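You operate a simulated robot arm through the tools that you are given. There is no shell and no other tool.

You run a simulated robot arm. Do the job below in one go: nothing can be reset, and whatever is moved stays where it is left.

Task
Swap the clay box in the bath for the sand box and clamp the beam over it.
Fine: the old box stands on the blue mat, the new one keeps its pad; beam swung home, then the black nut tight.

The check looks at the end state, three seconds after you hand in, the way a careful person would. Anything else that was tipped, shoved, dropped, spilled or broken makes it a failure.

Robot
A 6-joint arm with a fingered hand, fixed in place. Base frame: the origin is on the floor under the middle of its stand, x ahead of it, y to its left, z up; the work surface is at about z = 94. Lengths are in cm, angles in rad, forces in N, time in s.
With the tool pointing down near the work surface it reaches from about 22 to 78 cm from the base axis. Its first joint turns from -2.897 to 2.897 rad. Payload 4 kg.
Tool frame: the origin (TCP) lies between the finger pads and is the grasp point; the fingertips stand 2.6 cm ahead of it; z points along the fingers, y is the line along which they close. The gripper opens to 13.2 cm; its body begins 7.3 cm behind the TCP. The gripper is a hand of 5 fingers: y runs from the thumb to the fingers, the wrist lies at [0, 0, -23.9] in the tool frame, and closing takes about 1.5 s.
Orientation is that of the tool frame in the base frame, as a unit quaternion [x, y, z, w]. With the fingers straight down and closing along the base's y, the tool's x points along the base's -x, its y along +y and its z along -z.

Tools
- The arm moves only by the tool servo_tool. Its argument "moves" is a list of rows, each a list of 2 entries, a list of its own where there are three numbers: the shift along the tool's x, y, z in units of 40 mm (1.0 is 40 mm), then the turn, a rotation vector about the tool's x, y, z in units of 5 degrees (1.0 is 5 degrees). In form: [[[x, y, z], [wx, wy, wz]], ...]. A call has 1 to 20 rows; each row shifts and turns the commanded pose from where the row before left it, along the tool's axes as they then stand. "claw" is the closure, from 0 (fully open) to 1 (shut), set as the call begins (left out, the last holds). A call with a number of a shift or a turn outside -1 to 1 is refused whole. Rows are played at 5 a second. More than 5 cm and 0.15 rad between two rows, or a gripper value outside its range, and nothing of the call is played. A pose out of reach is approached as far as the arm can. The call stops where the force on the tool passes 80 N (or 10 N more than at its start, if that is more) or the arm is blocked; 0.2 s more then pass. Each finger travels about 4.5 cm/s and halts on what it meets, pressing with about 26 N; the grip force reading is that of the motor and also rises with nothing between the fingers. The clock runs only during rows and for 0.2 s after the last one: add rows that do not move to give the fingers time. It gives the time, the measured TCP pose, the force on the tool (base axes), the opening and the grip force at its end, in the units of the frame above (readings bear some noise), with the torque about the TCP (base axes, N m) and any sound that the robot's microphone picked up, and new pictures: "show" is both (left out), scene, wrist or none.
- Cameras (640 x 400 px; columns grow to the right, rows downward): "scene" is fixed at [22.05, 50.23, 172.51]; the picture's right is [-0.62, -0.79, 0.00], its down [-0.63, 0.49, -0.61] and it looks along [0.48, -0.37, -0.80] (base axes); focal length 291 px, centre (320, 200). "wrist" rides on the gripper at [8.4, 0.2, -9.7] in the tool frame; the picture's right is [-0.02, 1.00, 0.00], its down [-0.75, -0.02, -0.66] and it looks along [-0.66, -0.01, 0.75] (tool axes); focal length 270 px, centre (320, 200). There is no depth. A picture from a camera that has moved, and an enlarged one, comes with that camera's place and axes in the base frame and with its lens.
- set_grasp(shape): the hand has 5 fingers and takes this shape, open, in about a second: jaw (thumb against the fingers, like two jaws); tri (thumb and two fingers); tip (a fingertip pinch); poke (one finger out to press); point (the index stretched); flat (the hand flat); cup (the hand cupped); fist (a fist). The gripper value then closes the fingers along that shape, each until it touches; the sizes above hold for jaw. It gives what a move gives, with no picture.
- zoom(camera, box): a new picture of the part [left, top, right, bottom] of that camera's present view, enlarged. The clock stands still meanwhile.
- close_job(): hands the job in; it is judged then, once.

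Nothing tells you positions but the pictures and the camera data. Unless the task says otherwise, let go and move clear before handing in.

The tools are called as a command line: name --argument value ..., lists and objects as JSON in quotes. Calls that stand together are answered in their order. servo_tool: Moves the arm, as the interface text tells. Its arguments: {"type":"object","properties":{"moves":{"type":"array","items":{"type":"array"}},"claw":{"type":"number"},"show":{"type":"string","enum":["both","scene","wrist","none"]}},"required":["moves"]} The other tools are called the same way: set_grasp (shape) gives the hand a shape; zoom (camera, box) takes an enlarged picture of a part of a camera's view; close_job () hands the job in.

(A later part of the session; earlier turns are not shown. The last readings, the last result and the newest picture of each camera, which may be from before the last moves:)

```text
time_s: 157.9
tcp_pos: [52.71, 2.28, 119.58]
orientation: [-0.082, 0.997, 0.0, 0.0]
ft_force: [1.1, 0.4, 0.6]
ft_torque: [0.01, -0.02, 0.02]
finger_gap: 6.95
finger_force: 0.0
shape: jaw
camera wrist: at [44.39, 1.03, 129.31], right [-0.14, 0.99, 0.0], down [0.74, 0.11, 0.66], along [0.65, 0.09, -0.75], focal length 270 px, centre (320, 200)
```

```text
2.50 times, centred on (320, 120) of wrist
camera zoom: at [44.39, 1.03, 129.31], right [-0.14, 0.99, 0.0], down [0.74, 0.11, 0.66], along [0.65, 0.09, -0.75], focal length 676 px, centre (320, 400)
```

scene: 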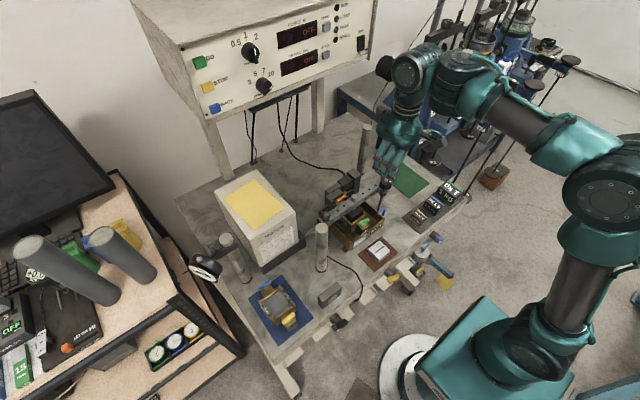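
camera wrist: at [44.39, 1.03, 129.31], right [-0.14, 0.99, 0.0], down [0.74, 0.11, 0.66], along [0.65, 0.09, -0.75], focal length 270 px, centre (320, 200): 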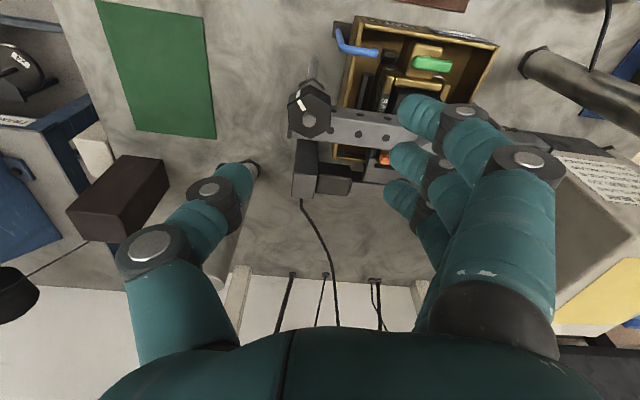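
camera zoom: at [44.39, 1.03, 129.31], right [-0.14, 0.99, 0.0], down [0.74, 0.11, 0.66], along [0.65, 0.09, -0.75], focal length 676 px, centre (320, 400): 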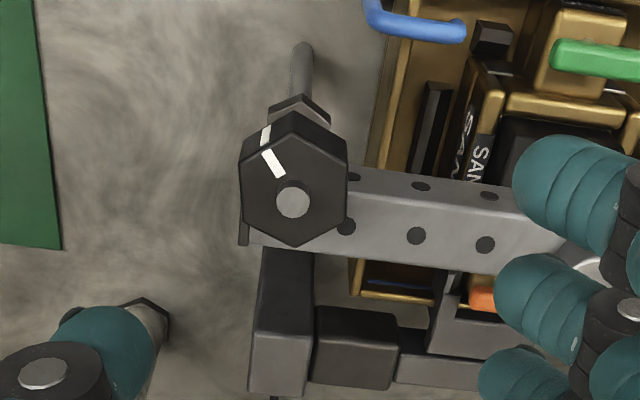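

The flats are squarely aligned with the fingers. I'll shift -0.7 cm in tool y and descend to about z = 112.

servo_tool --moves '[[[-0.07, -0.18, 0], [0, 0, 0]], [[0, 0, 0.4], [0, 0, 0]], [[0, 0, 0.5], [0, 0, 0]], [[0, 0, 0.5], [0, 0, 0]], [[0, 0, 0.4], [0, 0, 0]], [[0, 0, 0.1], [0, 0, 0]], [[0, 0, 0], [0, 0, 0]]]' --show "both"

zoom --camera "wrist" --box '[220, 80, 420, 240]'

zoom --camera "scene" --box '[350, 140, 430, 220]'

```text
time_s: 159.5
tcp_pos: [53.24, 1.38, 112.09]
orientation: [-0.081, 0.997, 0.0, 0.0]
ft_force: [-0.7, -0.8, 1.3]
ft_torque: [-0.01, 0.02, -0.02]
finger_gap: 6.92
finger_force: 0.0
shape: jaw
camera wrist: at [44.94, 0.18, 121.66], right [-0.14, 0.99, 0.0], down [0.74, 0.11, 0.66], along [0.65, 0.09, -0.75], focal length 270 px, centre (320, 200)
```

scene: 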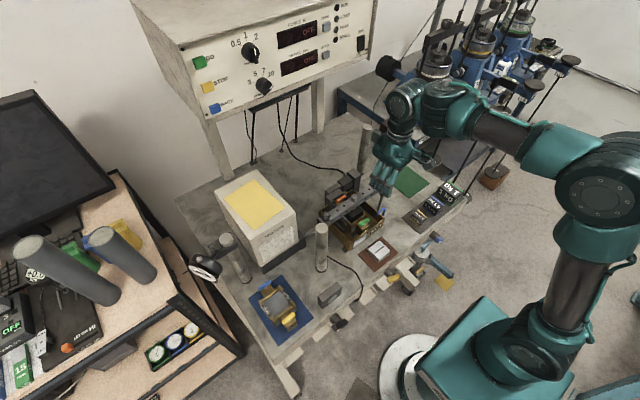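
wrist: 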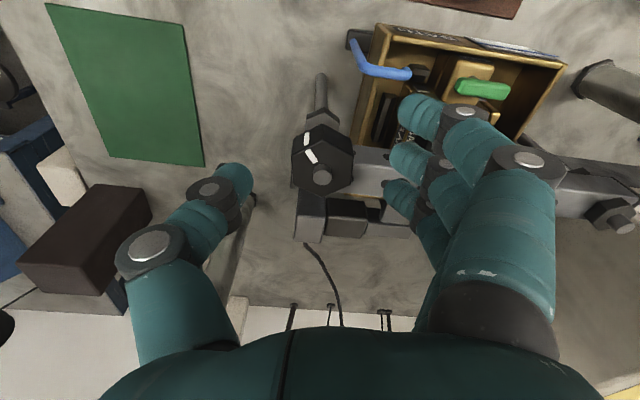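

```text
2.50 times, centred on (320, 160) of wrist
camera zoom: at [44.94, 0.18, 121.66], right [-0.14, 0.99, 0.0], down [0.74, 0.11, 0.66], along [0.65, 0.09, -0.75], focal length 676 px, centre (320, 300)
```

zoom: 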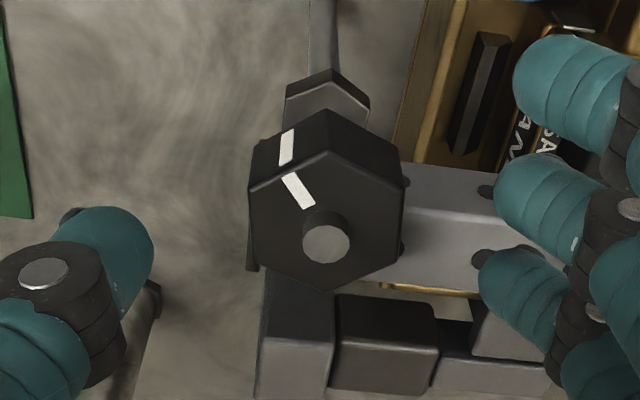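

```text
5.00 times, centred on (390, 180) of scene
camera zoom: at [22.05, 50.23, 172.51], right [-0.62, -0.79, 0.0], down [-0.63, 0.49, -0.61], along [0.48, -0.37, -0.8], focal length 1456 px, centre (-30, 300)
```

zoom: 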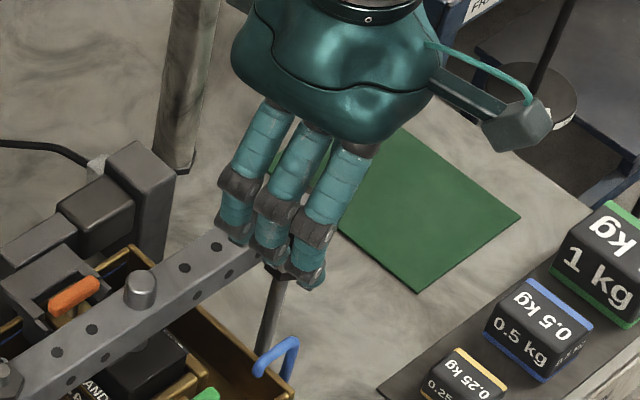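

Well centred. Now I'll lower slowly to feel the beam top with the ring finger, which sits above it.

servo_tool --moves '[[[0, 0.04, 0.12], [0, 0, 0]], [[0, 0, 0.12], [0, 0, 0]], [[0, 0, 0.1], [0, 0, 0]], [[0, 0, 0], [0, 0, 0]]]' --show "none"

servo_tool --moves '[[[0, 0, 0.05], [0, 0, 0]], [[0, 0, 0], [0, 0, 0]]]' --show "none"

servo_tool --moves '[[[0, 0, 0.05], [0, 0, 0]], [[0, 0, 0], [0, 0, 0]]]' --show "none"

servo_tool --moves '[[[0, 0, 0.05], [0, 0, 0]], [[0, 0, 0], [0, 0, 0]]]' --show "wrist"

zoom --camera "wrist" --box '[220, 80, 420, 240]'

```text
time_s: 160.5
tcp_pos: [53.21, 1.58, 110.64]
orientation: [-0.082, 0.997, 0.0, 0.001]
ft_force: [-0.2, -0.6, 0.9]
ft_torque: [0.0, 0.01, 0.04]
finger_gap: 6.93
finger_force: 0.0
shape: jaw
```

```text
time_s: 161.1
tcp_pos: [53.18, 1.61, 110.39]
orientation: [-0.082, 0.997, 0.0, -0.001]
ft_force: [0.4, 0.9, 0.2]
ft_torque: [-0.01, -0.02, -0.04]
finger_gap: 6.92
finger_force: 0.0
shape: jaw
```

```text
time_s: 161.7
tcp_pos: [53.26, 1.6, 110.23]
orientation: [-0.082, 0.997, -0.001, 0.001]
ft_force: [0.1, 0.4, 9.3]
ft_torque: [0.46, -0.15, 0.01]
finger_gap: 6.94
finger_force: 0.1
shape: jaw
```

```text
time_s: 162.3
tcp_pos: [53.24, 1.63, 110.22]
orientation: [-0.081, 0.997, -0.001, 0.002]
ft_force: [-0.3, 1.1, 32.2]
ft_torque: [1.54, -0.48, -0.02]
finger_gap: 6.92
finger_force: 0.1
shape: jaw
camera wrist: at [44.83, 0.39, 119.81], right [-0.14, 0.99, 0.0], down [0.74, 0.11, 0.66], along [0.65, 0.09, -0.75], focal length 270 px, centre (320, 200)
```

wrist: 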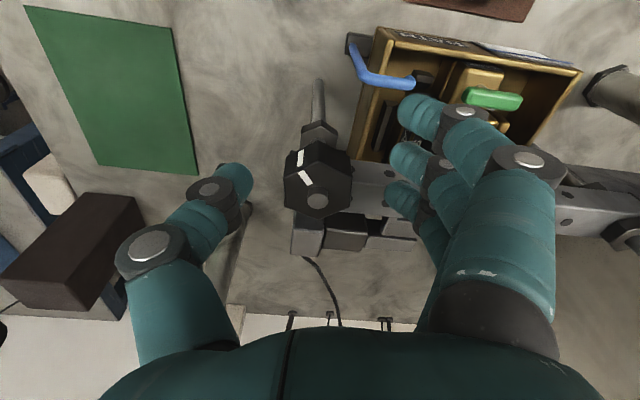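

```text
2.50 times, centred on (320, 160) of wrist
camera zoom: at [44.83, 0.39, 119.81], right [-0.14, 0.99, 0.0], down [0.74, 0.11, 0.66], along [0.65, 0.09, -0.75], focal length 676 px, centre (320, 300)
```

zoom: 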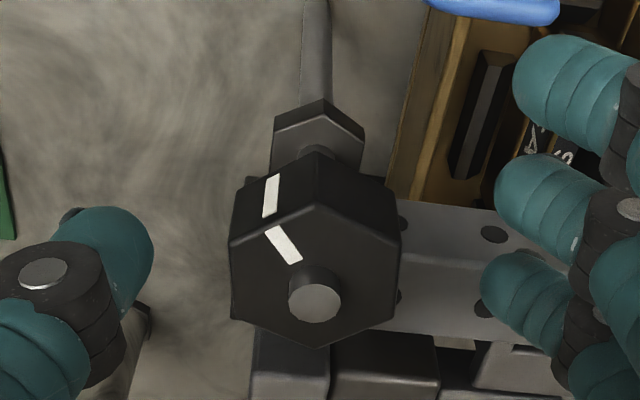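

The beam top is felt at TCP z = 110.25. I'll raise 0.2 cm above that, then close on the nut; the middle finger and thumb now oppose each other on its flats.

servo_tool --moves '[[[0, 0, -0.1], [0, 0, 0]], [[0, 0, 0], [0, 0, 0]]]' --show "none"

servo_tool --moves '[[[0, 0, 0], [0, 0, 0]], [[0, 0, 0], [0, 0, 0]], [[0, 0, 0], [0, 0, 0]], [[0, 0, 0], [0, 0, 0]], [[0, 0, 0], [0, 0, 0]], [[0, 0, 0], [0, 0, 0]]]' --claw 0.8 --show "wrist"

zoom --camera "wrist" --box '[220, 80, 420, 240]'

zoom --camera "scene" --box '[310, 150, 420, 240]'

```text
time_s: 162.9
tcp_pos: [53.19, 1.58, 110.42]
orientation: [-0.083, 0.997, 0.0, -0.002]
ft_force: [0.6, 0.7, 3.8]
ft_torque: [0.2, -0.08, -0.01]
finger_gap: 6.94
finger_force: 0.0
shape: jaw
```

```text
time_s: 164.3
tcp_pos: [53.18, 1.57, 110.36]
orientation: [-0.08, 0.997, 0.0, 0.0]
ft_force: [0.8, -8.2, -2.2]
ft_torque: [-0.08, -0.01, 0.01]
finger_gap: 1.61
finger_force: 26.0
shape: jaw
camera wrist: at [44.91, 0.31, 120.08], right [-0.14, 0.99, 0.0], down [0.75, 0.11, 0.66], along [0.65, 0.09, -0.75], focal length 270 px, centre (320, 200)
```

wrist: 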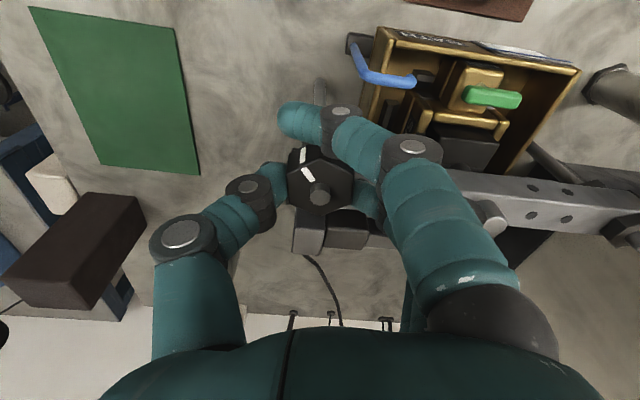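

```text
2.50 times, centred on (320, 160) of wrist
camera zoom: at [44.91, 0.31, 120.08], right [-0.14, 0.99, 0.0], down [0.75, 0.11, 0.66], along [0.65, 0.09, -0.75], focal length 676 px, centre (320, 300)
```

zoom: 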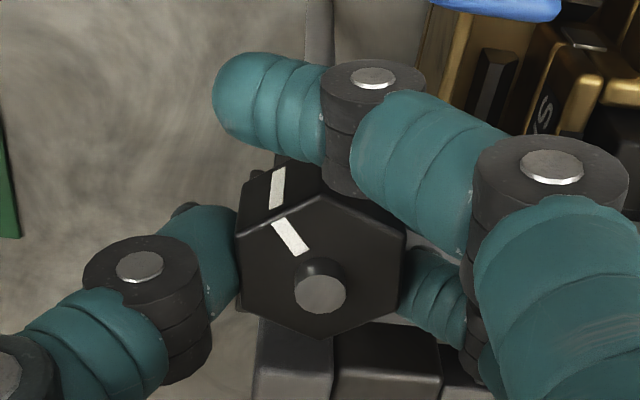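

```text
4.44 times, centred on (365, 195) of scene
camera zoom: at [22.05, 50.23, 172.51], right [-0.62, -0.79, 0.0], down [-0.63, 0.49, -0.61], along [0.48, -0.37, -0.8], focal length 1294 px, centre (120, 222)
```

zoom: 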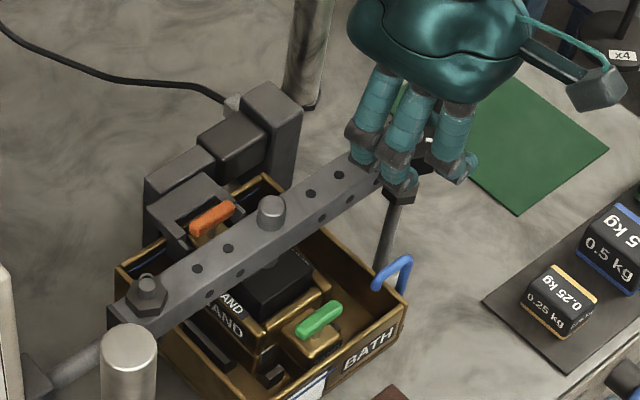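

Thumb and middle finger are gripping opposite flats and the beam is still home. I'll turn clockwise 20° and check that the mark moves.

servo_tool --moves '[[[0, 0, 0], [0, 0, 0.5]], [[0, 0, 0], [0, 0, 0.5]], [[0, 0, 0], [0, 0, 0.5]], [[0, 0, 0], [0, 0, 0.5]], [[0, 0, 0], [0, 0, 0.5]], [[0, 0, 0], [0, 0, 0.5]], [[0, 0, 0], [0, 0, 0.5]], [[0, 0, 0], [0, 0, 0.5]], [[0, 0, 0], [0, 0, 0]]]' --show "wrist"

zoom --camera "wrist" --box '[220, 80, 420, 240]'

zoom --camera "scene" --box '[310, 150, 420, 240]'

```text
time_s: 166.3
tcp_pos: [53.09, 1.49, 110.45]
orientation: [0.093, 0.996, -0.001, 0.0]
ft_force: [3.7, -17.6, -3.8]
ft_torque: [-0.26, -0.06, 0.01]
finger_gap: 1.59
finger_force: 25.8
shape: jaw
camera wrist: at [44.98, 3.31, 120.1], right [0.21, 0.98, 0.0], down [0.74, -0.16, 0.66], along [0.64, -0.13, -0.75], focal length 270 px, centre (320, 200)
```

wrist: 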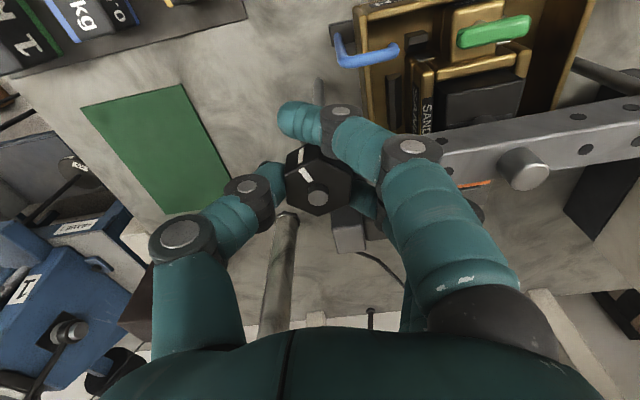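

```text
2.50 times, centred on (320, 160) of wrist
camera zoom: at [44.98, 3.31, 120.1], right [0.21, 0.98, 0.0], down [0.74, -0.16, 0.66], along [0.64, -0.13, -0.75], focal length 676 px, centre (320, 300)
```

zoom: 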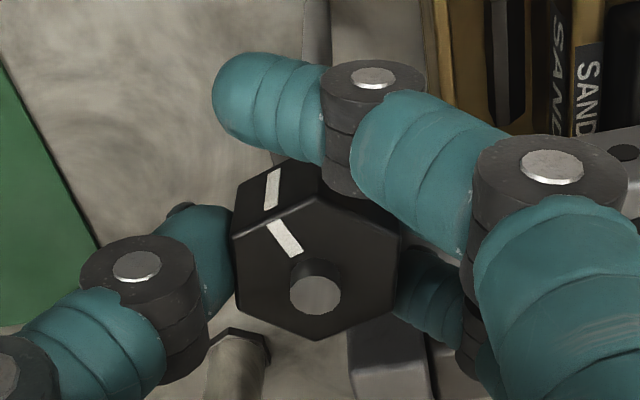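

```text
4.44 times, centred on (365, 195) of scene
camera zoom: at [22.05, 50.23, 172.51], right [-0.62, -0.79, 0.0], down [-0.63, 0.49, -0.61], along [0.48, -0.37, -0.8], focal length 1294 px, centre (120, 222)
```

zoom: 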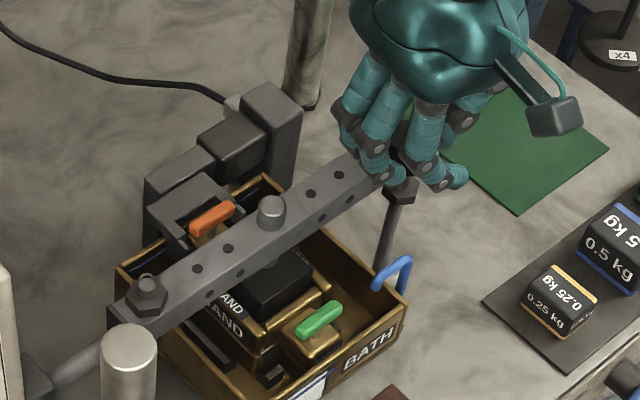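

The nut turns with the hand and the beam stays home. I'll relieve the slight side force and continue turning.

servo_tool --moves '[[[0, -0.04, 0], [0, 0, 0]], [[0, 0, 0], [0, 0, 0.7]], [[0, 0, 0], [0, 0, 0.7]], [[0, 0, 0], [0, 0, 0.7]], [[0, 0, 0], [0, 0, 0.7]], [[0, 0, 0], [0, 0, 0.7]], [[0, 0, 0], [0, 0, 0.7]], [[0, 0, 0], [0, 0, 0.7]], [[0, 0, 0], [0, 0, 0.7]], [[0, 0, 0], [0, 0, 0]]]' --show "wrist"

zoom --camera "wrist" --box '[220, 80, 420, 240]'

zoom --camera "scene" --box '[310, 150, 420, 240]'

```text
time_s: 168.5
tcp_pos: [53.11, 1.3, 110.47]
orientation: [0.33, 0.944, -0.001, 0.0]
ft_force: [-1.3, -1.5, -1.5]
ft_torque: [0.05, -0.01, 0.0]
finger_gap: 1.52
finger_force: 26.0
shape: jaw
camera wrist: at [46.71, 6.79, 120.09], right [0.64, 0.77, 0.0], down [0.58, -0.48, 0.66], along [0.51, -0.42, -0.75], focal length 270 px, centre (320, 200)
```

wrist: 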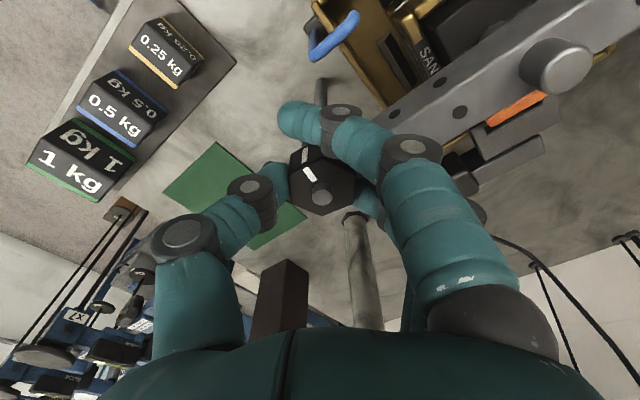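

```text
2.50 times, centred on (320, 160) of wrist
camera zoom: at [46.71, 6.79, 120.09], right [0.64, 0.77, 0.0], down [0.58, -0.48, 0.66], along [0.51, -0.42, -0.75], focal length 676 px, centre (320, 300)
```

zoom: 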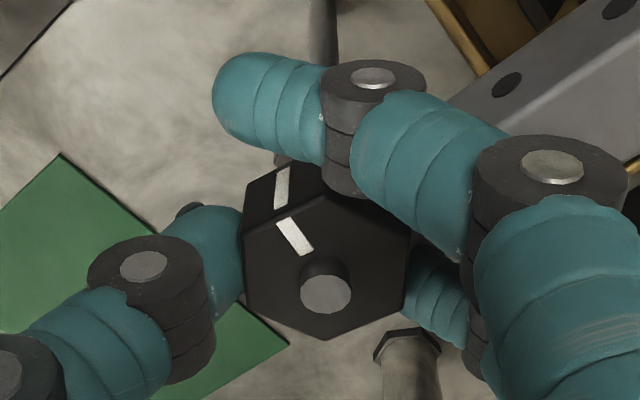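

```text
4.44 times, centred on (365, 195) of scene
camera zoom: at [22.05, 50.23, 172.51], right [-0.62, -0.79, 0.0], down [-0.63, 0.49, -0.61], along [0.48, -0.37, -0.8], focal length 1294 px, centre (120, 222)
```

zoom: 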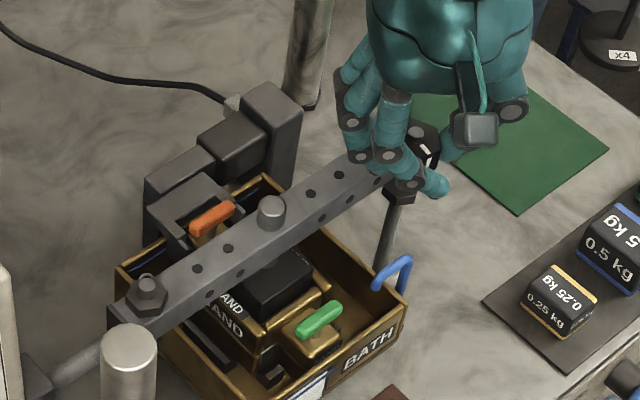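

Smooth, with the nut following and minimal force. Another 40°.

servo_tool --moves '[[[0, 0, 0], [0, 0, 0.8]], [[0, 0, 0], [0, 0, 0.8]], [[0, 0, 0], [0, 0, 0.8]], [[0, 0, 0], [0, 0, 0.8]], [[0, 0, 0], [0, 0, 0.8]], [[0, 0, 0], [0, 0, 0.8]], [[0, 0, 0], [0, 0, 0.8]], [[0, 0, 0], [0, 0, 0.8]], [[0, 0, 0], [0, 0, 0.8]], [[0, 0, 0], [0, 0, 0.8]], [[0, 0, 0], [0, 0, 0]]]' --show "wrist"

zoom --camera "wrist" --box '[220, 80, 420, 240]'

zoom --camera "scene" --box '[310, 150, 420, 240]'

```text
time_s: 170.9
tcp_pos: [53.16, 1.37, 110.56]
orientation: [0.634, 0.773, 0.0, -0.001]
ft_force: [-10.8, -8.7, -4.3]
ft_torque: [-0.11, 0.07, 0.27]
finger_gap: 1.51
finger_force: 25.9
shape: jaw
camera wrist: at [51.7, 9.69, 120.11], right [0.98, 0.18, 0.0], down [0.13, -0.74, 0.66], along [0.12, -0.65, -0.75], focal length 270 px, centre (320, 200)
```

wrist: 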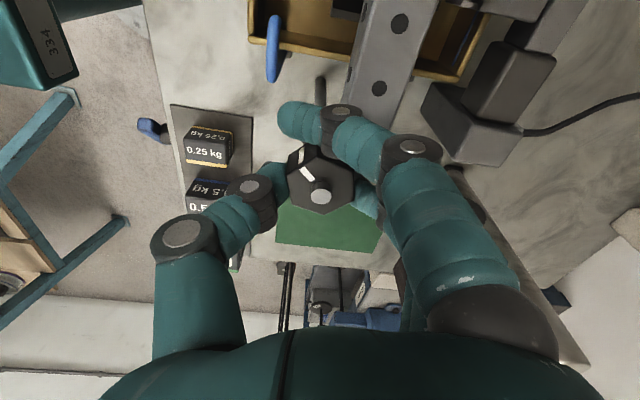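

```text
2.50 times, centred on (320, 160) of wrist
camera zoom: at [51.7, 9.69, 120.11], right [0.98, 0.18, 0.0], down [0.13, -0.74, 0.66], along [0.12, -0.65, -0.75], focal length 676 px, centre (320, 300)
```

zoom: 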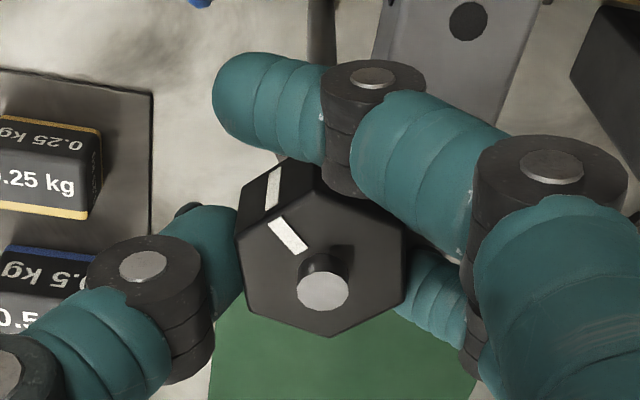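

```text
4.44 times, centred on (365, 195) of scene
camera zoom: at [22.05, 50.23, 172.51], right [-0.62, -0.79, 0.0], down [-0.63, 0.49, -0.61], along [0.48, -0.37, -0.8], focal length 1294 px, centre (120, 222)
```

zoom: 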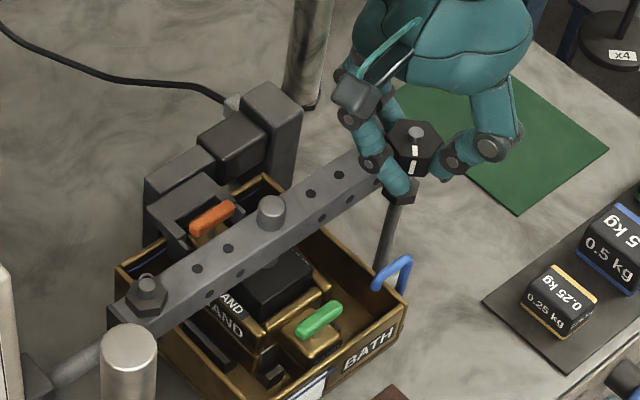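

Turned about 90°, and a reaction torque of about 0.27 N·m is starting to show. Continuing.

servo_tool --moves '[[[0, 0, 0], [0, 0, 0.8]], [[0, 0, 0], [0, 0, 0.8]], [[0, 0, 0], [0, 0, 0.8]], [[0, 0, 0], [0, 0, 0.8]], [[0, 0, 0], [0, 0, 0.8]], [[0, 0, 0], [0, 0, 0.8]], [[0, 0, 0], [0, 0, 0]]]' --show "wrist"

zoom --camera "wrist" --box '[220, 80, 420, 240]'

zoom --camera "scene" --box '[310, 150, 420, 240]'

```text
time_s: 172.5
tcp_pos: [53.15, 1.37, 110.43]
orientation: [0.781, 0.624, 0.0, -0.001]
ft_force: [-23.9, -33.8, -2.1]
ft_torque: [-0.53, 0.39, 0.85]
finger_gap: 1.61
finger_force: 25.8
shape: jaw
camera wrist: at [55.16, 9.55, 120.12], right [0.97, -0.24, 0.0], down [-0.18, -0.73, 0.66], along [-0.16, -0.64, -0.75], focal length 270 px, centre (320, 200)
```

wrist: 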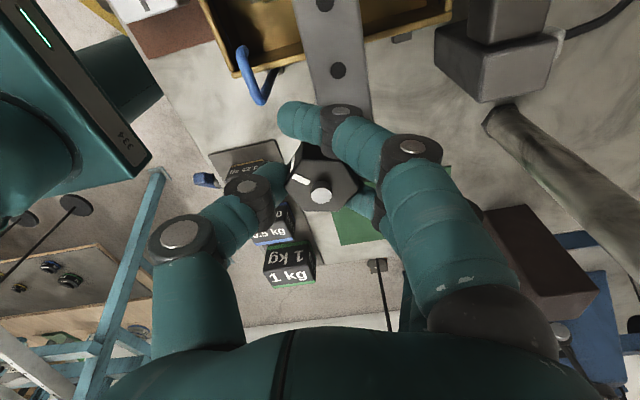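

```text
2.50 times, centred on (320, 160) of wrist
camera zoom: at [55.16, 9.55, 120.12], right [0.97, -0.24, 0.0], down [-0.18, -0.73, 0.66], along [-0.16, -0.64, -0.75], focal length 676 px, centre (320, 300)
```

zoom: 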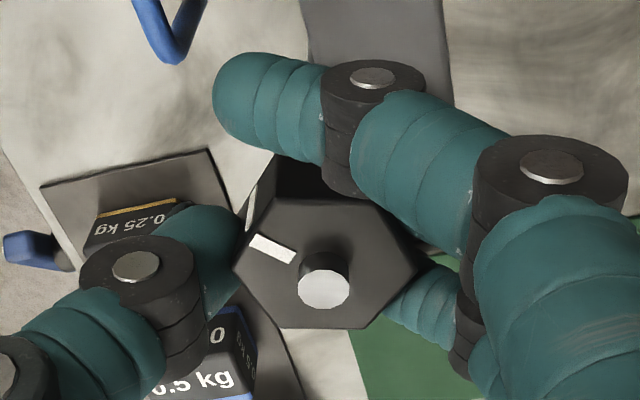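

```text
4.44 times, centred on (365, 195) of scene
camera zoom: at [22.05, 50.23, 172.51], right [-0.62, -0.79, 0.0], down [-0.63, 0.49, -0.61], along [0.48, -0.37, -0.8], focal length 1294 px, centre (120, 222)
```

zoom: 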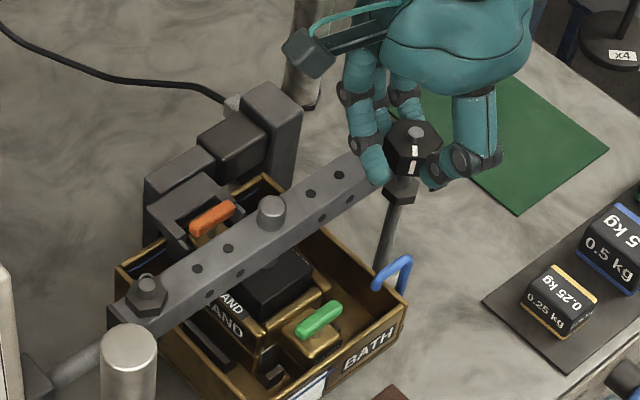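

The nut has turned about 100° and now resists at 0.85 N·m, where my grip begins to slip. I'll open, lift, turn back 71° to the next pair of flats, and regrip to tighten further.

servo_tool --moves '[[[0, 0, 0], [0, 0, -0.3]], [[0, 0, 0], [0, 0, -0.3]], [[0, 0, 0], [0, 0, 0]], [[0, 0, 0], [0, 0, 0]], [[0, 0, 0], [0, 0, 0]], [[0, 0, 0], [0, 0, 0]], [[0, 0, 0], [0, 0, 0]], [[0, 0, -0.3], [0, 0, 0]], [[0, 0, -0.4], [0, 0, 0]], [[0, 0, -0.3], [0, 0, 0]], [[0, 0, 0], [0, 0, 0]]]' --claw 0.48 --show "both"

zoom --camera "wrist" --box '[220, 40, 420, 200]'

zoom --camera "scene" --box '[370, 160, 420, 210]'

```text
time_s: 174.9
tcp_pos: [53.09, 1.54, 114.57]
orientation: [0.764, 0.645, 0.0, 0.0]
ft_force: [0.4, -0.2, 0.4]
ft_torque: [0.0, 0.01, 0.01]
finger_gap: 6.77
finger_force: 0.1
shape: jaw
camera wrist: at [54.78, 9.84, 124.13], right [0.98, -0.19, 0.0], down [-0.14, -0.74, 0.66], along [-0.12, -0.65, -0.75], focal length 270 px, centre (320, 200)
```

scene: 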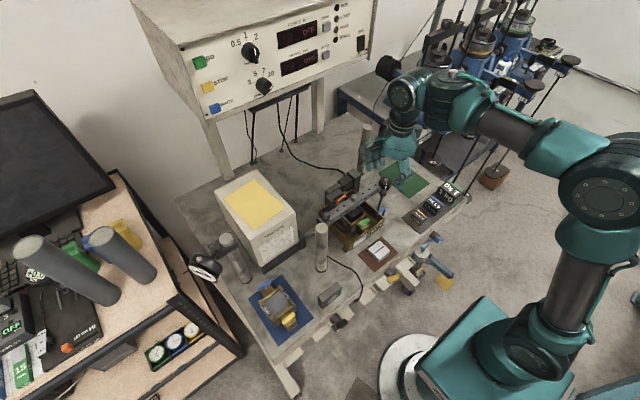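
wrist: 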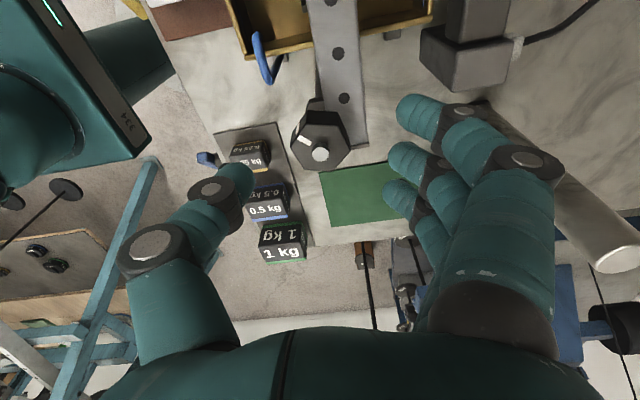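

```text
2.50 times, centred on (320, 120) of wrist
camera zoom: at [54.78, 9.84, 124.13], right [0.98, -0.19, 0.0], down [-0.14, -0.74, 0.66], along [-0.12, -0.65, -0.75], focal length 676 px, centre (320, 400)
```

zoom: 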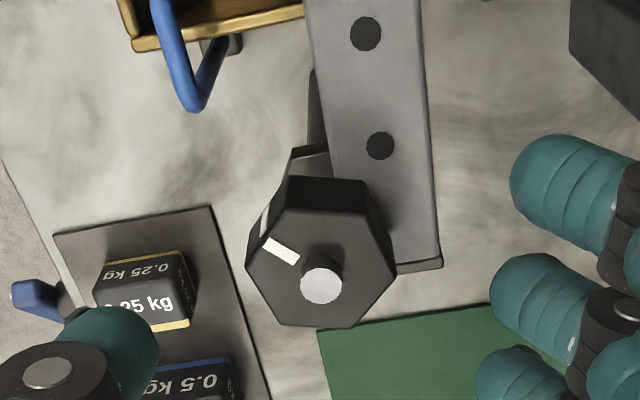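

```text
8.00 times, centred on (395, 185) of scene
camera zoom: at [22.05, 50.23, 172.51], right [-0.62, -0.79, 0.0], down [-0.63, 0.49, -0.61], along [0.48, -0.37, -0.8], focal length 2330 px, centre (-280, 320)
```

zoom: 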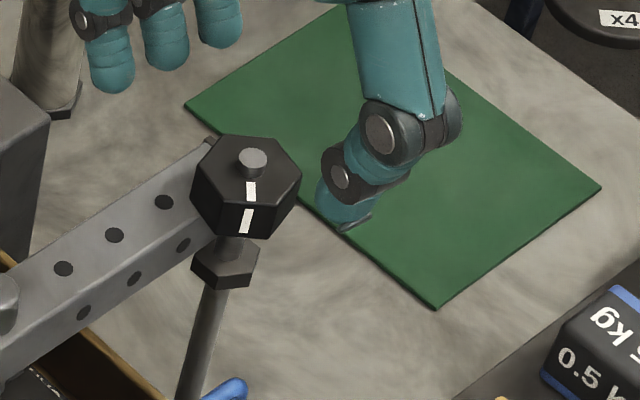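

Clear view: the nut sits on the beam, turned about 90°, and the beam is home. I'll rotate back to align with the flats (yaw about 10°) for a second, firmer tightening stroke.

servo_tool --moves '[[[0, 0, 0], [0, 0, -1]], [[0, 0, 0], [0, 0, -1]], [[0, 0, 0], [0, 0, -1]], [[0, 0, 0], [0, 0, -1]], [[0, 0, 0], [0, 0, -1]], [[0, 0, 0], [0, 0, -1]], [[0, 0, 0], [0, 0, -1]], [[0, 0, 0], [0, 0, -1]], [[0, 0, 0], [0, 0, -1]], [[0, 0, 0], [0, 0, -1]], [[0, 0, 0], [0, 0, -1]], [[0, 0, 0], [0, 0, -1]], [[0, 0, 0], [0, 0, -1]], [[0, 0, 0], [0, 0, -1]], [[0, 0, 0], [0, 0, -1]], [[0, 0, 0], [0, 0, -1]], [[0, 0, 0], [0, 0, -1]], [[0, 0, 0], [0, 0, -0.94]], [[0, 0, 0], [0, 0, 0]]]' --show "wrist"

zoom --camera "wrist" --box '[220, 60, 420, 220]'

```text
time_s: 178.9
tcp_pos: [53.21, 1.45, 114.34]
orientation: [0.086, 0.996, 0.0, 0.0]
ft_force: [0.2, -0.9, -0.6]
ft_torque: [0.0, 0.0, 0.02]
finger_gap: 6.78
finger_force: 0.0
shape: jaw
camera wrist: at [44.92, 3.1, 124.02], right [0.19, 0.98, 0.0], down [0.74, -0.14, 0.66], along [0.65, -0.13, -0.75], focal length 270 px, centre (320, 200)
```

wrist: 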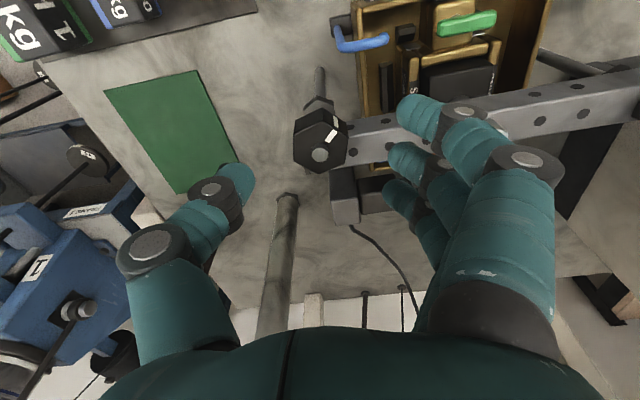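

```text
2.50 times, centred on (320, 140) of wrist
camera zoom: at [44.92, 3.1, 124.02], right [0.19, 0.98, 0.0], down [0.74, -0.14, 0.66], along [0.65, -0.13, -0.75], focal length 676 px, centre (320, 350)
```

zoom: 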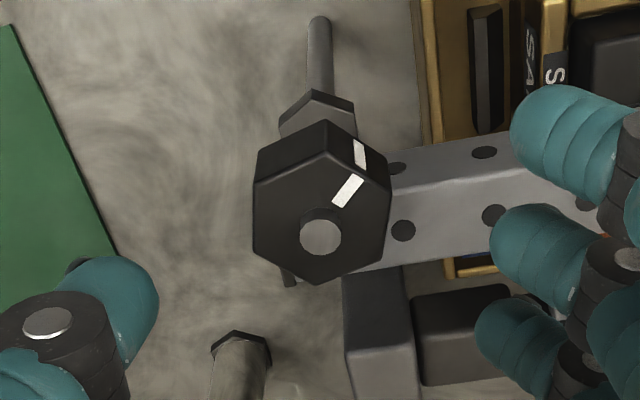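

Aligned and centred. I'll lower to the same height and grip.

servo_tool --moves '[[[0, 0, 0.3], [0, 0, 0]], [[0, 0, 0.3], [0, 0, 0]], [[0, 0, 0.25], [0, 0, 0]], [[0, 0, 0.11], [0, 0, 0]], [[0, 0, 0], [0, 0, 0]]]' --show "none"

servo_tool --moves '[[[0, 0, 0], [0, 0, 0]], [[0, 0, 0], [0, 0, 0]], [[0, 0, 0], [0, 0, 0]], [[0, 0, 0], [0, 0, 0]], [[0, 0, 0], [0, 0, 0]], [[0, 0, 0], [0, 0, 0]]]' --claw 0.8 --show "wrist"

zoom --camera "wrist" --box '[220, 80, 420, 240]'

zoom --camera "scene" --box '[310, 150, 420, 240]'

```text
time_s: 180.1
tcp_pos: [53.04, 1.48, 110.56]
orientation: [0.087, 0.996, 0.0, 0.0]
ft_force: [-0.3, -0.5, -0.7]
ft_torque: [0.01, -0.03, -0.01]
finger_gap: 6.8
finger_force: 0.0
shape: jaw
```

```text
time_s: 181.5
tcp_pos: [53.01, 1.35, 110.6]
orientation: [0.087, 0.996, 0.0, -0.001]
ft_force: [-2.7, -7.8, -1.6]
ft_torque: [-0.08, 0.02, 0.07]
finger_gap: 1.53
finger_force: 26.4
shape: jaw
camera wrist: at [44.82, 3.04, 120.22], right [0.19, 0.98, 0.0], down [0.74, -0.15, 0.66], along [0.65, -0.13, -0.75], focal length 270 px, centre (320, 200)
```

wrist: 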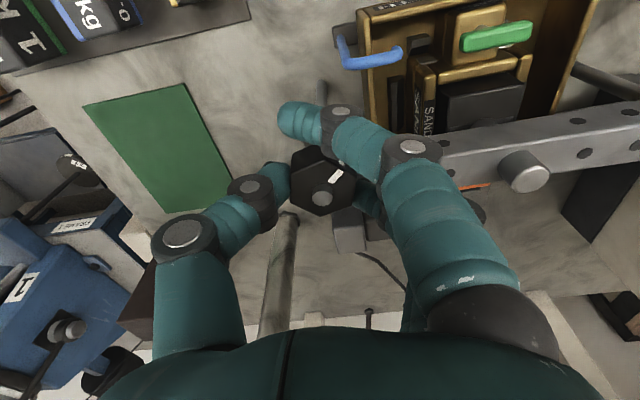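

```text
2.50 times, centred on (320, 160) of wrist
camera zoom: at [44.82, 3.04, 120.22], right [0.19, 0.98, 0.0], down [0.74, -0.15, 0.66], along [0.65, -0.13, -0.75], focal length 676 px, centre (320, 300)
```

zoom: 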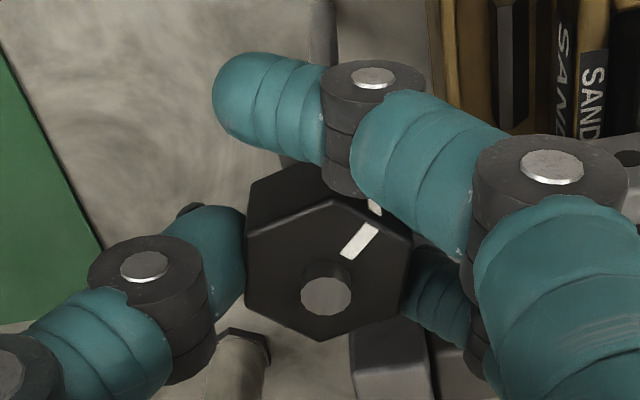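

```text
4.44 times, centred on (365, 195) of scene
camera zoom: at [22.05, 50.23, 172.51], right [-0.62, -0.79, 0.0], down [-0.63, 0.49, -0.61], along [0.48, -0.37, -0.8], focal length 1294 px, centre (120, 222)
```

zoom: 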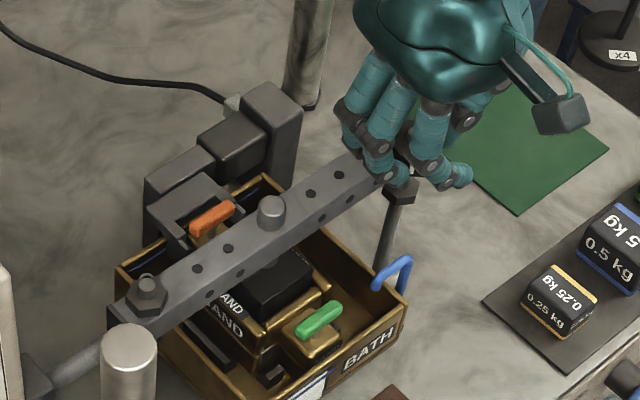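

Firm, well-aligned grip. I'll turn clockwise in small steps, watching torque and the mark.

servo_tool --moves '[[[0, -0.02, 0], [0, 0, 0.5]], [[0, 0, 0], [0, 0, 0.5]], [[0, 0, 0], [0, 0, 0.5]], [[0, 0, 0], [0, 0, 0.5]], [[0, 0, 0], [0, 0, 0]]]' --show "none"

servo_tool --moves '[[[0, 0, 0], [0, 0, 0.5]], [[0, 0, 0], [0, 0, 0.5]], [[0, 0, 0], [0, 0, 0.5]], [[0, 0, 0], [0, 0, 0.5]], [[0, 0, 0], [0, 0, 0]]]' --show "wrist"

zoom --camera "wrist" --box '[220, 80, 420, 240]'

zoom --camera "scene" --box '[310, 150, 420, 240]'

```text
time_s: 182.7
tcp_pos: [53.03, 1.25, 110.55]
orientation: [0.174, 0.985, 0.001, 0.002]
ft_force: [7.9, -8.6, -6.8]
ft_torque: [0.03, -0.14, 0.33]
finger_gap: 1.5
finger_force: 26.4
shape: jaw
```

```text
time_s: 183.9
tcp_pos: [53.13, 1.25, 110.59]
orientation: [0.259, 0.966, 0.001, 0.0]
ft_force: [13.5, -20.4, -2.0]
ft_torque: [-0.27, -0.26, 0.61]
finger_gap: 1.46
finger_force: 25.6
shape: jaw
camera wrist: at [46.0, 5.63, 120.24], right [0.52, 0.86, 0.0], down [0.64, -0.39, 0.66], along [0.56, -0.34, -0.75], focal length 270 px, centre (320, 200)
```

wrist: 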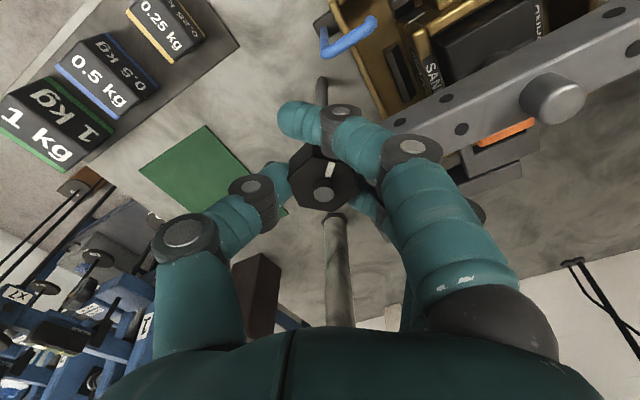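

```text
2.50 times, centred on (320, 160) of wrist
camera zoom: at [46.0, 5.63, 120.24], right [0.52, 0.86, 0.0], down [0.64, -0.39, 0.66], along [0.56, -0.34, -0.75], focal length 676 px, centre (320, 300)
```

zoom: 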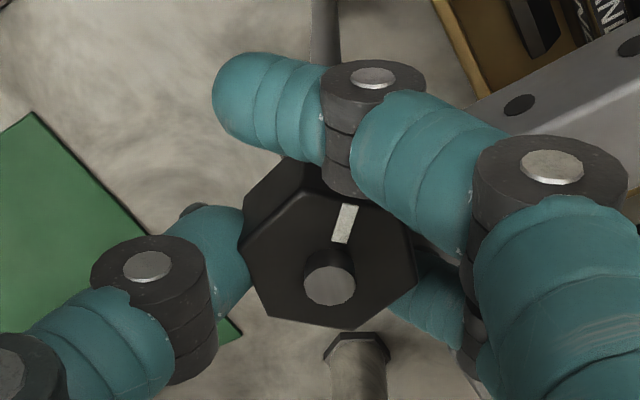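

```text
4.44 times, centred on (365, 195) of scene
camera zoom: at [22.05, 50.23, 172.51], right [-0.62, -0.79, 0.0], down [-0.63, 0.49, -0.61], along [0.48, -0.37, -0.8], focal length 1294 px, centre (120, 222)
```

zoom: 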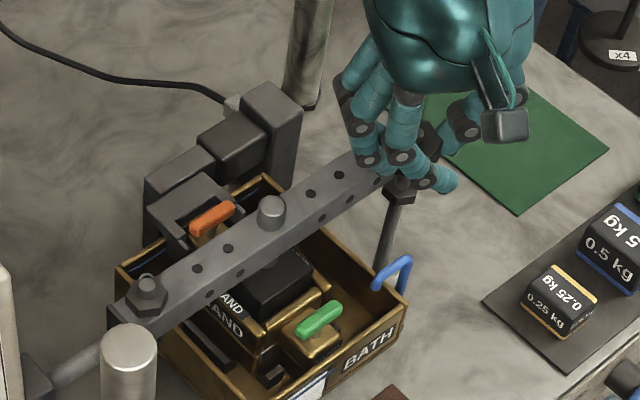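

The nut resists and the fingers are creeping around it at 0.6 N·m. I'll continue through the corner-wedge position, where grip torque peaks.

servo_tool --moves '[[[0, -0.01, 0], [0, 0, 0.5]], [[0, 0, 0], [0, 0, 0.5]], [[0, 0, 0], [0, 0, 0]]]' --show "none"

servo_tool --moves '[[[0, 0, 0], [0, 0, 0.5]], [[0, 0, 0], [0, 0, 0.5]], [[0, 0, 0], [0, 0, 0]]]' --show "none"

servo_tool --moves '[[[0, 0, 0], [0, 0, 0.5]], [[0, 0, 0], [0, 0, 0.5]], [[0, 0, 0], [0, 0, 0]]]' --show "wrist"

zoom --camera "wrist" --box '[220, 80, 420, 240]'

zoom --camera "scene" --box '[310, 150, 420, 240]'

```text
time_s: 184.7
tcp_pos: [53.14, 1.25, 110.63]
orientation: [0.3, 0.954, 0.001, 0.0]
ft_force: [14.6, -23.0, -1.0]
ft_torque: [-0.31, -0.2, 0.79]
finger_gap: 1.44
finger_force: 26.3
shape: jaw
```

```text
time_s: 185.5
tcp_pos: [53.18, 1.35, 110.7]
orientation: [0.343, 0.939, 0.0, 0.0]
ft_force: [21.4, -38.0, -0.5]
ft_torque: [-0.6, -0.33, 1.09]
finger_gap: 1.49
finger_force: 26.5
shape: jaw
```

```text
time_s: 186.3
tcp_pos: [52.86, 1.29, 110.68]
orientation: [0.381, 0.925, -0.001, -0.001]
ft_force: [0.9, -23.2, 0.1]
ft_torque: [-0.29, -0.02, 0.34]
finger_gap: 1.57
finger_force: 25.7
shape: jaw
camera wrist: at [47.21, 7.4, 120.27], right [0.72, 0.69, 0.0], down [0.52, -0.54, 0.66], along [0.46, -0.47, -0.75], focal length 270 px, centre (320, 200)
```

wrist: 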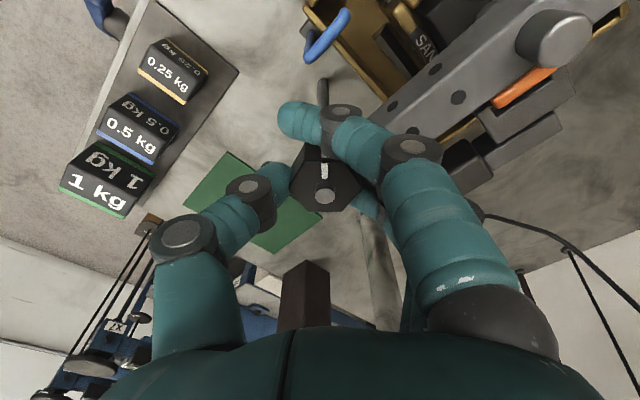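

```text
2.50 times, centred on (320, 160) of wrist
camera zoom: at [47.21, 7.4, 120.27], right [0.72, 0.69, 0.0], down [0.52, -0.54, 0.66], along [0.46, -0.47, -0.75], focal length 676 px, centre (320, 300)
```

zoom: 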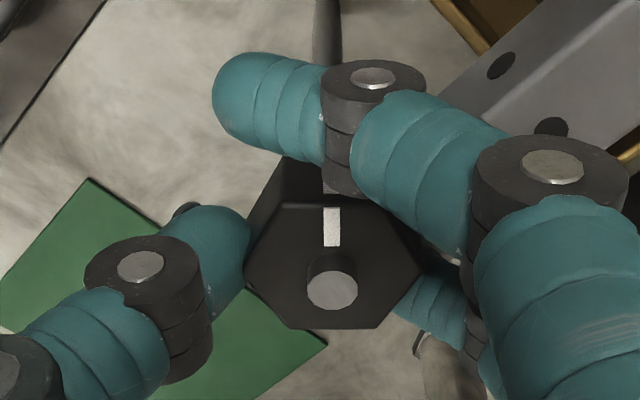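

```text
4.44 times, centred on (365, 195) of scene
camera zoom: at [22.05, 50.23, 172.51], right [-0.62, -0.79, 0.0], down [-0.63, 0.49, -0.61], along [0.48, -0.37, -0.8], focal length 1294 px, centre (120, 222)
```

zoom: 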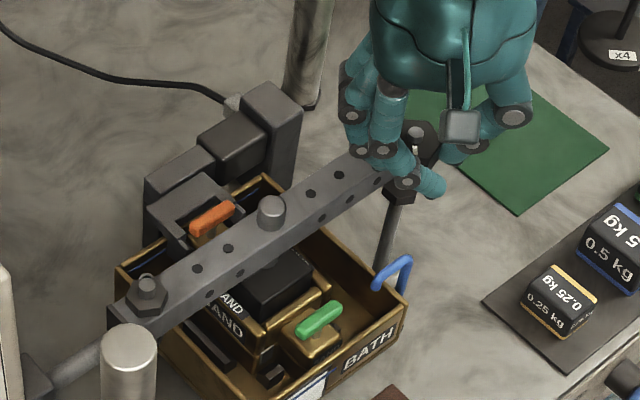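

Torque peaked at 1.09 N·m before slipping, and the nut moved only a few degrees, so it's getting tight. One more cycle through the next flats to confirm it no longer turns.

servo_tool --moves '[[[0, -0.02, 0], [0, 0, 0.5]], [[0, 0, 0], [0, 0, 0.5]], [[0, 0, 0], [0, 0, 0.5]], [[0, 0, 0], [0, 0, 0.5]], [[0, 0, 0], [0, 0, 0.5]], [[0, 0, 0], [0, 0, 0.5]], [[0, 0, 0], [0, 0, 0]]]' --show "none"

servo_tool --moves '[[[0, 0, 0], [0, 0, 0.5]], [[0, 0, 0], [0, 0, 0.5]], [[0, 0, 0], [0, 0, 0.5]], [[0, 0, 0], [0, 0, 0.5]], [[0, 0, 0], [0, 0, 0]]]' --show "wrist"

zoom --camera "wrist" --box '[220, 80, 420, 240]'

zoom --camera "scene" --box '[310, 150, 420, 240]'

```text
time_s: 187.9
tcp_pos: [52.91, 1.41, 110.62]
orientation: [0.499, 0.867, 0.0, 0.0]
ft_force: [-21.6, 23.2, -0.2]
ft_torque: [0.43, 0.36, 0.73]
finger_gap: 1.51
finger_force: 25.8
shape: jaw
```

```text
time_s: 189.1
tcp_pos: [52.95, 1.57, 110.58]
orientation: [0.57, 0.822, 0.0, -0.001]
ft_force: [-27.8, 51.1, 0.2]
ft_torque: [1.17, 0.46, 1.45]
finger_gap: 1.49
finger_force: 26.1
shape: jaw
camera wrist: at [50.21, 9.55, 120.25], right [0.94, 0.33, 0.0], down [0.25, -0.71, 0.66], along [0.22, -0.62, -0.75], focal length 270 px, centre (320, 200)
```

wrist: 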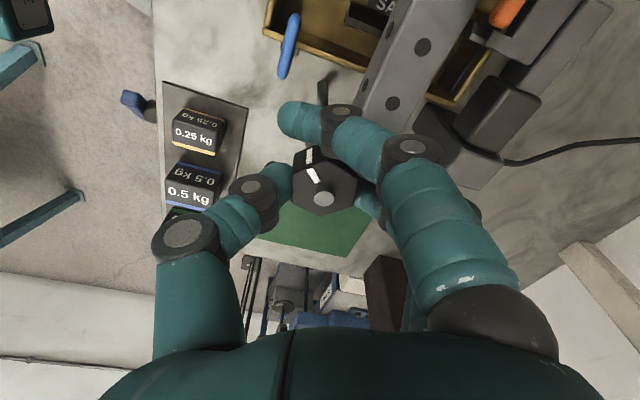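

```text
2.50 times, centred on (320, 160) of wrist
camera zoom: at [50.21, 9.55, 120.25], right [0.94, 0.33, 0.0], down [0.25, -0.71, 0.66], along [0.22, -0.62, -0.75], focal length 676 px, centre (320, 300)
```

zoom: 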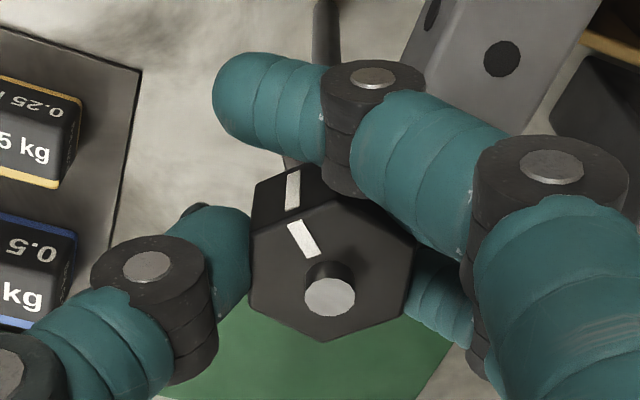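

```text
4.44 times, centred on (365, 195) of scene
camera zoom: at [22.05, 50.23, 172.51], right [-0.62, -0.79, 0.0], down [-0.63, 0.49, -0.61], along [0.48, -0.37, -0.8], focal length 1294 px, centre (120, 222)
```

zoom: 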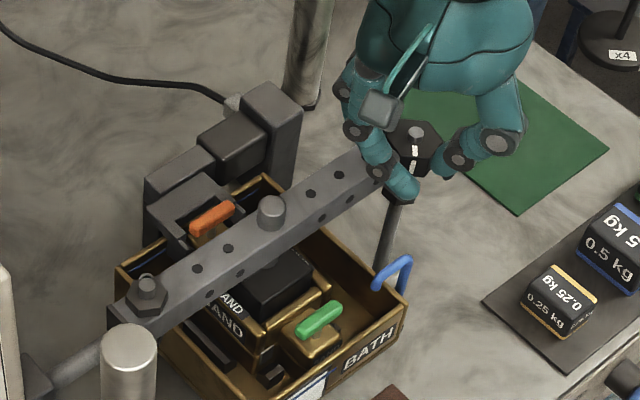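

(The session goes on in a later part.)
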